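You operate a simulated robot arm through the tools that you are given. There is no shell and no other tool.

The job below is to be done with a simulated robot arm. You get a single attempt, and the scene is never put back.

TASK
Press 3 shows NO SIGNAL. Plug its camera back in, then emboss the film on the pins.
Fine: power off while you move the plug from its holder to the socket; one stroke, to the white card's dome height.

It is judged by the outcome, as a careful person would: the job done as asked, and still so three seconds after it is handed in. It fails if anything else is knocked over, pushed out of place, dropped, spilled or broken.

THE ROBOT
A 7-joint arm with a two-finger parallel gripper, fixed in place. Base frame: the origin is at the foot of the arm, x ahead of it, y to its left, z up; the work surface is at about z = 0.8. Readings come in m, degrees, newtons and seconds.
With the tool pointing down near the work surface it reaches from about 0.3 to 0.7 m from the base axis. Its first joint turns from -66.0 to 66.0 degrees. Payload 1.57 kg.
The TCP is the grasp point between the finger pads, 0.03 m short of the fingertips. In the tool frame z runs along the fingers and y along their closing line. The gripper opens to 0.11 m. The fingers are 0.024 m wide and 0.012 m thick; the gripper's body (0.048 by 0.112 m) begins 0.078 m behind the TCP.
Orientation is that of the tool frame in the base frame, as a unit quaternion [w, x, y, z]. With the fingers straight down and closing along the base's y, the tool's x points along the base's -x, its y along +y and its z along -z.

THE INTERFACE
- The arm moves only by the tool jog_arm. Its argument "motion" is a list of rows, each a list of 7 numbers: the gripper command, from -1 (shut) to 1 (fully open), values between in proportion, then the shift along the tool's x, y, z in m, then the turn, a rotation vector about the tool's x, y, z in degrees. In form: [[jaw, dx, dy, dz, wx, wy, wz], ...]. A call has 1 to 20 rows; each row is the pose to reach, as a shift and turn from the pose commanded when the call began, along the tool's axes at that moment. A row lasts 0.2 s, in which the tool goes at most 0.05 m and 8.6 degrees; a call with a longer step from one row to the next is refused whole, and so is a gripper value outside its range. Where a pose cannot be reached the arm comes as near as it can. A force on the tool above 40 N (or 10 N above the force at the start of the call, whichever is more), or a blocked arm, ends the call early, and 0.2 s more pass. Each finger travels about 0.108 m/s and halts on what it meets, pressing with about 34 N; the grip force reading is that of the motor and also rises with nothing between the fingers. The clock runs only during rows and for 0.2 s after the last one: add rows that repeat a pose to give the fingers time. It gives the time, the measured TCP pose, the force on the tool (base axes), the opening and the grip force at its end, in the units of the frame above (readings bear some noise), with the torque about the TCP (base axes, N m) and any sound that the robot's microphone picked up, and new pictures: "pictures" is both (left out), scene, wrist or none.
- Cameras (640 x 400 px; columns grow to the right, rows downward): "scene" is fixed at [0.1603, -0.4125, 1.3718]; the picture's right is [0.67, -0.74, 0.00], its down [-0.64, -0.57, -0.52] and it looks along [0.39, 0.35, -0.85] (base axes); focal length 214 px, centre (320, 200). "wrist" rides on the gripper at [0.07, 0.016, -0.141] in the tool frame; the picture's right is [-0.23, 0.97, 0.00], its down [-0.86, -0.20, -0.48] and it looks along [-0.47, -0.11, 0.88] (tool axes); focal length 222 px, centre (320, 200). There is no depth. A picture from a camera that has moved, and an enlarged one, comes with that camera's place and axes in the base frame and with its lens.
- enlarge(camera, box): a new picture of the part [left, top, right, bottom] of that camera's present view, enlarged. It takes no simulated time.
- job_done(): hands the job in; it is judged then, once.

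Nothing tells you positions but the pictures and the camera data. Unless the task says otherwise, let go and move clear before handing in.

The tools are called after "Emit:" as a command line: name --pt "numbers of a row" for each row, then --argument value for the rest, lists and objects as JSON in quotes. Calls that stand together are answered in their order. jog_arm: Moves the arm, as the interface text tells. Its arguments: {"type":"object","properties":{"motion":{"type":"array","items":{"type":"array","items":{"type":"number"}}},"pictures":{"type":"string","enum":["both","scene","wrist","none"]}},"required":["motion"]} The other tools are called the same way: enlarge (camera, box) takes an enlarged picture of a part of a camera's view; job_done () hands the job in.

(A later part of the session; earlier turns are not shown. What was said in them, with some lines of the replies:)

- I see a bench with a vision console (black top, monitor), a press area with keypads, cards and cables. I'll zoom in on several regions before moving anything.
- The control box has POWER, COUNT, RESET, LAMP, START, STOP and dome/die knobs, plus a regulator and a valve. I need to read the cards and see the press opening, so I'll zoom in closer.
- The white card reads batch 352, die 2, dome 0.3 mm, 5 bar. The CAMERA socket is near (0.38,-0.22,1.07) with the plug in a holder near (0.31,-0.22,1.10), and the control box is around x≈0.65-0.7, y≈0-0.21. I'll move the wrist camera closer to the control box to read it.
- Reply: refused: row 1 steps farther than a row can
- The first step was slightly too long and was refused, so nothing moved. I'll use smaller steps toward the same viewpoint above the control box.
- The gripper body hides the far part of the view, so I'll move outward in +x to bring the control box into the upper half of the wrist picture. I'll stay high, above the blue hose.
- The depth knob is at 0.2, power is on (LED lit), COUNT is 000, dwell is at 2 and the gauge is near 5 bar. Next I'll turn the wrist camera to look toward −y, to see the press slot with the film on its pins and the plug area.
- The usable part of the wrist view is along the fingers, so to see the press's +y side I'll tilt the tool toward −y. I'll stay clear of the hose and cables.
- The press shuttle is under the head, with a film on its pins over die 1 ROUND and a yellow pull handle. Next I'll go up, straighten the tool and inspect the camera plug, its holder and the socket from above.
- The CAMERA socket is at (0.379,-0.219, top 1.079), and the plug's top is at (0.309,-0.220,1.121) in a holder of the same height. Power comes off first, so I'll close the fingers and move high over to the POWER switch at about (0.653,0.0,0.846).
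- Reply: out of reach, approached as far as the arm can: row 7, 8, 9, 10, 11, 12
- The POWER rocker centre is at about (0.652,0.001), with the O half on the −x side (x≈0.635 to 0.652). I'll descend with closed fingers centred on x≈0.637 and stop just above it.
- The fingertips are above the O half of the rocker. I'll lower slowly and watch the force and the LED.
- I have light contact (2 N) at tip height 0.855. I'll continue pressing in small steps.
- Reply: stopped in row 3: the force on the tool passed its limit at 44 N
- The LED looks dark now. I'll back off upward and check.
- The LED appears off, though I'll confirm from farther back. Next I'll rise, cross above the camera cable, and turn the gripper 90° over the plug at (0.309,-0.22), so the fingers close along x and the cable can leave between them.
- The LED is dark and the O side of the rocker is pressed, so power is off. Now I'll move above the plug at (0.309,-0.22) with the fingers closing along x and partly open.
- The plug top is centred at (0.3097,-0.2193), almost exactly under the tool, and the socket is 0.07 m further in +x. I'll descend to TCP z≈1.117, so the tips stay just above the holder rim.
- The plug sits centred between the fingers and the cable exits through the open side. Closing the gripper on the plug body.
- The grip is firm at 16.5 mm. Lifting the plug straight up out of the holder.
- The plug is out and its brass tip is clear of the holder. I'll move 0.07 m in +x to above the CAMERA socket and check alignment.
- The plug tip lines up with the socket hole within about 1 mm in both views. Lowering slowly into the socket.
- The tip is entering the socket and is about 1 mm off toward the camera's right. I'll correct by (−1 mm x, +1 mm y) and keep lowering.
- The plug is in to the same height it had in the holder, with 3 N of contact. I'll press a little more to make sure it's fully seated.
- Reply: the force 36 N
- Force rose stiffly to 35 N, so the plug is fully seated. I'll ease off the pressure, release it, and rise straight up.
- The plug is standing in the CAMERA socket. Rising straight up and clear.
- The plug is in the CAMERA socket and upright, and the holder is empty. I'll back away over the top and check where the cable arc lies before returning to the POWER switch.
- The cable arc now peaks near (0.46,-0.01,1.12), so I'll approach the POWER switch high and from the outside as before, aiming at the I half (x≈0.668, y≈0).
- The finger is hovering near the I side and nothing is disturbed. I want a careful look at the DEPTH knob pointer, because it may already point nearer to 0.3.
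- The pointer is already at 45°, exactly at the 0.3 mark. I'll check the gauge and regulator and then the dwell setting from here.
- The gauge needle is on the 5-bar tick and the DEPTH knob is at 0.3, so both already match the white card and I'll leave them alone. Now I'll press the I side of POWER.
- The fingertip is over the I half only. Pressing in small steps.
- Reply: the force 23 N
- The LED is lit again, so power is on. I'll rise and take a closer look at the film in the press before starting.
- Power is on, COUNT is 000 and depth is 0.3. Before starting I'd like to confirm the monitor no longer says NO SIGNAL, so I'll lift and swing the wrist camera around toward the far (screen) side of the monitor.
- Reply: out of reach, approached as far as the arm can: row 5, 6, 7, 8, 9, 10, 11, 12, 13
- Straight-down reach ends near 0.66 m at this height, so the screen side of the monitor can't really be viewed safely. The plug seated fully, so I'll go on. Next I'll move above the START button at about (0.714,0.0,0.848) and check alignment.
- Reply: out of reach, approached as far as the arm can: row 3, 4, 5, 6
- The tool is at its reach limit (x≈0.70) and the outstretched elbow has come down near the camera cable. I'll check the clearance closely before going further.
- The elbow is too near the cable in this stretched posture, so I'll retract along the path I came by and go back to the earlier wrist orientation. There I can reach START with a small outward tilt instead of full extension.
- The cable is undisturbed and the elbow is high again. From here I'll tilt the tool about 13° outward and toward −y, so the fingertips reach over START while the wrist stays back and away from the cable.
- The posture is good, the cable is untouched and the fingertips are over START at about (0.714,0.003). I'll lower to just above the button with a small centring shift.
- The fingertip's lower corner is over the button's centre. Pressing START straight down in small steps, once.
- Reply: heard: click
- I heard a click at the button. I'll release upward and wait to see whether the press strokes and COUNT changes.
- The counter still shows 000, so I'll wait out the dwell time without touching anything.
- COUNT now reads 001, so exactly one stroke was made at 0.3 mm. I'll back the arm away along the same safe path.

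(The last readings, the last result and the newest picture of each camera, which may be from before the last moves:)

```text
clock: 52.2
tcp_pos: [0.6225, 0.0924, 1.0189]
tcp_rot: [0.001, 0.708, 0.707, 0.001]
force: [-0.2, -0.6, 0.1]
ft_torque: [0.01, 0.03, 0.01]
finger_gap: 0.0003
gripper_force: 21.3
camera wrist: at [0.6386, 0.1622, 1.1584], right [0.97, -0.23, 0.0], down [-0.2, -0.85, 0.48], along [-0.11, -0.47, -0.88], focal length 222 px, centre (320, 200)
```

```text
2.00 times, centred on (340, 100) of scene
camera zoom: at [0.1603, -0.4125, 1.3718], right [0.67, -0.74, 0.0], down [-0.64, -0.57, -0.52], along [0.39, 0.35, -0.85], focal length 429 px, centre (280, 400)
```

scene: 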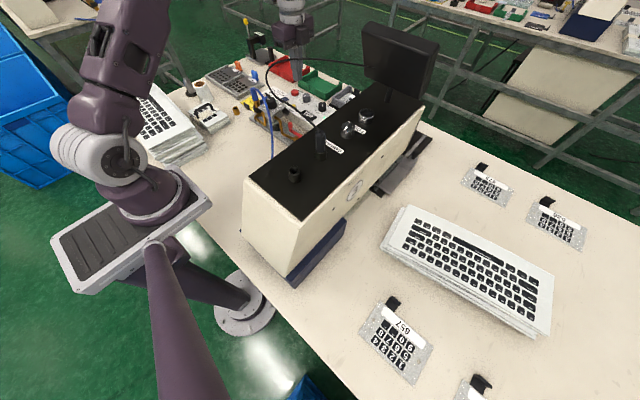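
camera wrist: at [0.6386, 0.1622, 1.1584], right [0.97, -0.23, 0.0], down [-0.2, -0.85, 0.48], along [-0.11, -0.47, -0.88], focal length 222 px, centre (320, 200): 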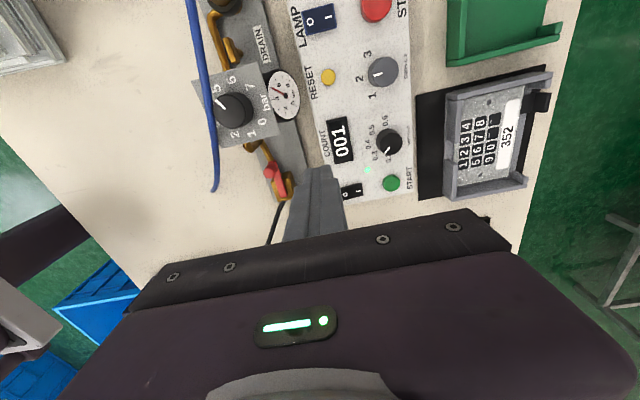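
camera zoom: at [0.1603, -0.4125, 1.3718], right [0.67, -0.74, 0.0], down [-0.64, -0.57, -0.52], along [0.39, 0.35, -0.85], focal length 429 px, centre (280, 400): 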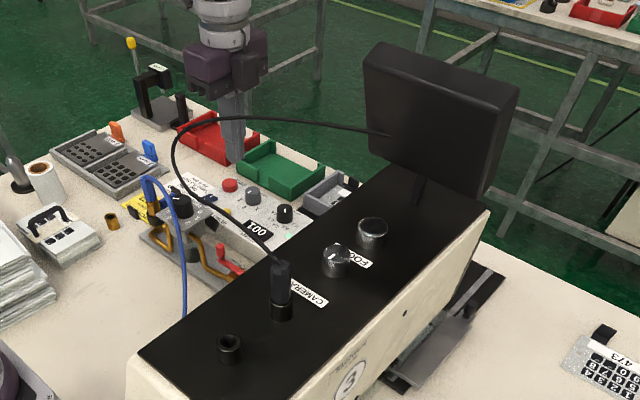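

Everything looks in place. I'll take one more look at the film in the press from the +y side, from the viewpoint used earlier, to confirm the embossing.

Emit:
jog_arm --pt "-1 0.005 -0.02 -0.03 0 0 0" --pt "-1 0.01 -0.04 -0.05 0 -7 0" --pt "-1 0.015 -0.06 -0.05 0 -14 0" --pt "-1 0.02 -0.08 -0.05 0 -21 0" --pt "-1 0.025 -0.09 -0.05 0 -28 0" --pt "-1 0.025 -0.09 -0.05 0 -35 0" --pt "-1 0.025 -0.09 -0.05 0 -42 0" --pt "-1 0.025 -0.09 -0.05 0 -49 0" --pt "-1 0.025 -0.09 -0.05 0 -49 0" --pictures "both"

Emit:
enlarge --camera "wrist" --box '[290, 40, 450, 160]'

Emit:
enlarge --camera "wrist" --box '[320, 70, 400, 130]'

```text
clock: 54.2
tcp_pos: [0.5332, 0.1191, 1.0681]
tcp_rot: [0.295, 0.643, 0.643, -0.294]
force: [-0.6, -0.7, 0.7]
ft_torque: [-0.01, -0.05, -0.05]
finger_gap: 0.0002
gripper_force: 21.1
camera wrist: at [0.5484, 0.2708, 1.108], right [0.97, -0.15, 0.17], down [-0.2, -0.2, 0.96], along [-0.11, -0.97, -0.22], focal length 222 px, centre (320, 200)
```

scene: 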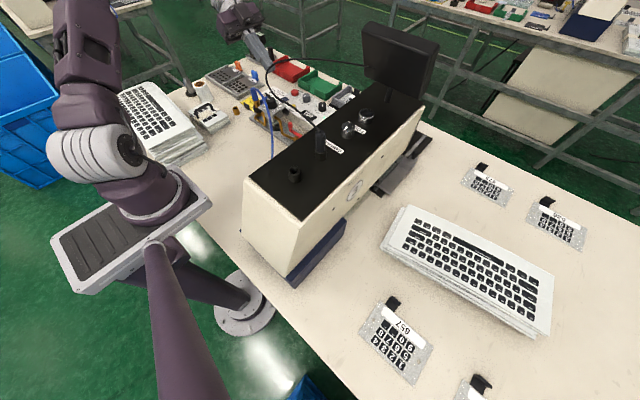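
wrist: 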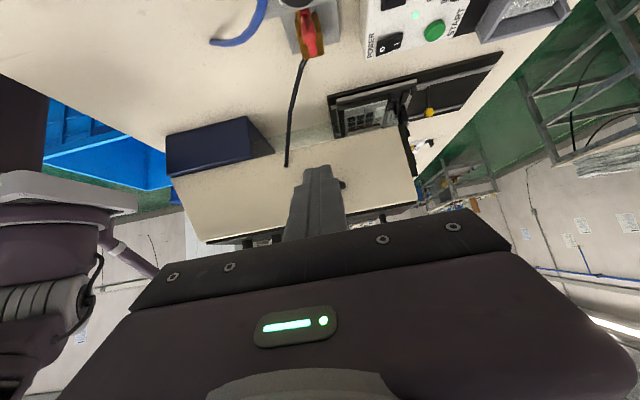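

```text
3.33 times, centred on (370, 100) of wrist
camera zoom: at [0.5484, 0.2708, 1.108], right [0.97, -0.15, 0.17], down [-0.2, -0.2, 0.96], along [-0.11, -0.97, -0.22], focal length 740 px, centre (153, 533)
```

zoom: 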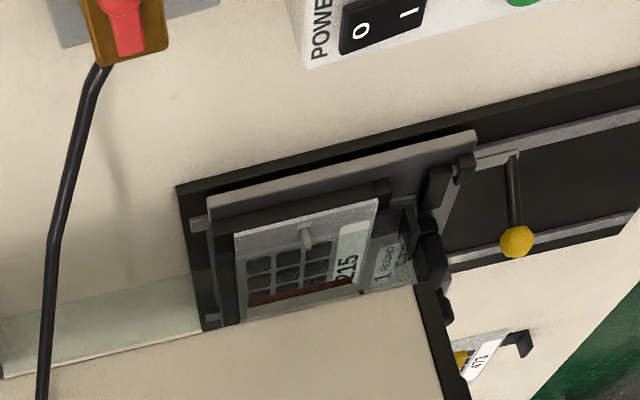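

```text
6.67 times, centred on (360, 100) of wrist
camera zoom: at [0.5484, 0.2708, 1.108], right [0.97, -0.15, 0.17], down [-0.2, -0.2, 0.96], along [-0.11, -0.97, -0.22], focal length 1481 px, centre (53, 867)
```

zoom: 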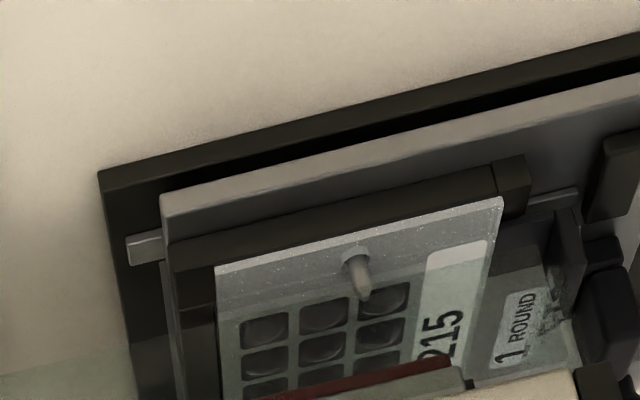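

The film's keys now show raised domes, COUNT is 001, power is on and the plug is seated. I'll straighten up to a clear parked pose and do a final check.

Emit:
jog_arm --pt "-1 -0.022 -0.015 -0.02 0 8 0" --pt "-1 -0.045 -0.03 -0.04 0 16 0" --pt "-1 -0.068 -0.045 -0.06 0 24 0" --pt "-1 -0.09 -0.06 -0.08 0 32 0" --pt "-1 -0.113 -0.08 -0.098 0 40 0" --pt "-1 -0.113 -0.1 -0.098 0 48 0" --pt "-1 -0.113 -0.1 -0.098 0 49 0" --pictures "both"

Emit:
enlarge --camera "scene" --box '[230, 0, 450, 200]'

Emit:
enlarge --camera "wrist" --box '[280, 0, 520, 160]'

```text
clock: 55.8
tcp_pos: [0.4306, 0.1194, 1.2168]
tcp_rot: [0.0, 0.707, 0.707, 0.001]
force: [-0.1, 0.3, 0.1]
ft_torque: [0.02, 0.02, 0.04]
finger_gap: 0.0001
gripper_force: 21.1
camera wrist: at [0.4471, 0.188, 1.3586], right [0.97, -0.23, 0.0], down [-0.2, -0.86, 0.48], along [-0.11, -0.46, -0.88], focal length 222 px, centre (320, 200)
```

scene: 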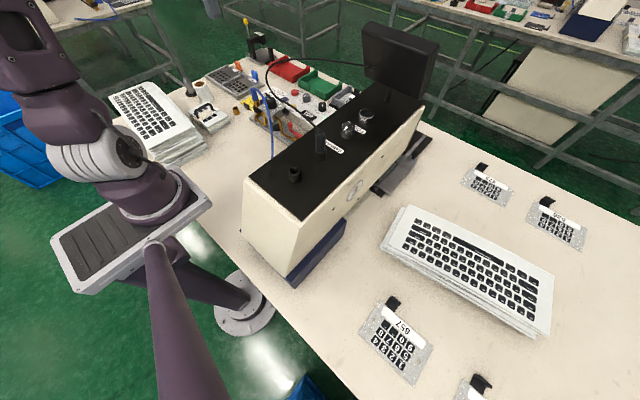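
wrist: 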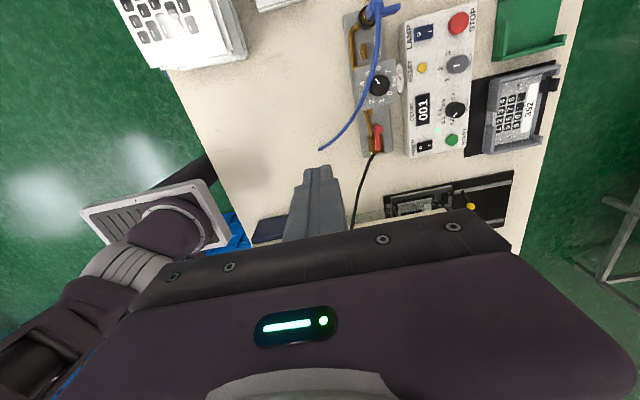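

```text
2.00 times, centred on (340, 100) of scene
camera zoom: at [0.1603, -0.4126, 1.3718], right [0.67, -0.74, 0.0], down [-0.64, -0.57, -0.52], along [0.39, 0.35, -0.85], focal length 429 px, centre (280, 400)
```

zoom: 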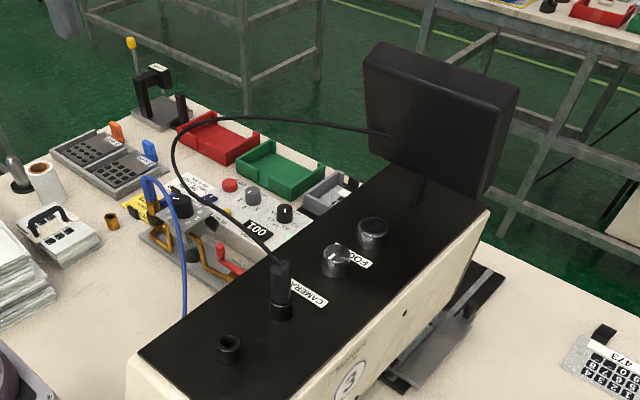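

```text
2.50 times, centred on (400, 80) of wrist
camera zoom: at [0.4471, 0.188, 1.3586], right [0.97, -0.23, 0.0], down [-0.2, -0.86, 0.48], along [-0.11, -0.46, -0.88], focal length 555 px, centre (120, 500)
```

zoom: 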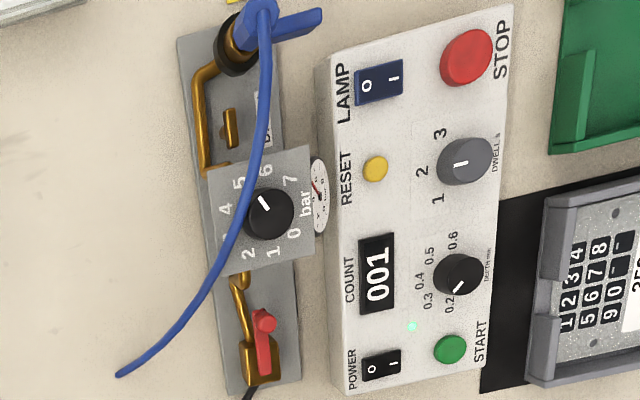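

The camera plug is in the CAMERA socket. Power was off while I moved it and is back on now. The film took one stroke at 0.3 mm (COUNT 001) and shows its domes, and the arm is clear with nothing else moved. I couldn't see the monitor's screen from any pose the arm can reach, so I'm handing in without having read it.

Emit:
job_done

```text
The job is handed in.
```

I plugged Press 3's camera back in and embossed the film on the pins with one stroke. I couldn't confirm that NO SIGNAL has cleared, because the arm can't reach a spot that shows the front of the monitor.

- **Plug:** I switched power off and checked the LED was dark before touching it. The plug went from its holder into the CAMERA socket and seated firmly. Power is back on and the LED is lit.
- **Emboss:** I pressed START once. COUNT went from 000 to 001, and the film's keys now show raised domes. I didn't measure the dome height.
- **Settings:** The DEPTH knob was already at the white card's 0.3 mm and the gauge already read 5 bar, so I changed neither.
- **Die:** The press has die 1 (ROUND) fitted, while the white card lists die 2 for batch 352. The film on the pins is marked 215. You asked only for the card's dome height, so I left the die alone.

At one point the outstretched arm came close to the camera cable. I backed off, and the cable shows no sign of having moved. I saw nothing else out of place, and the arm is parked clear.
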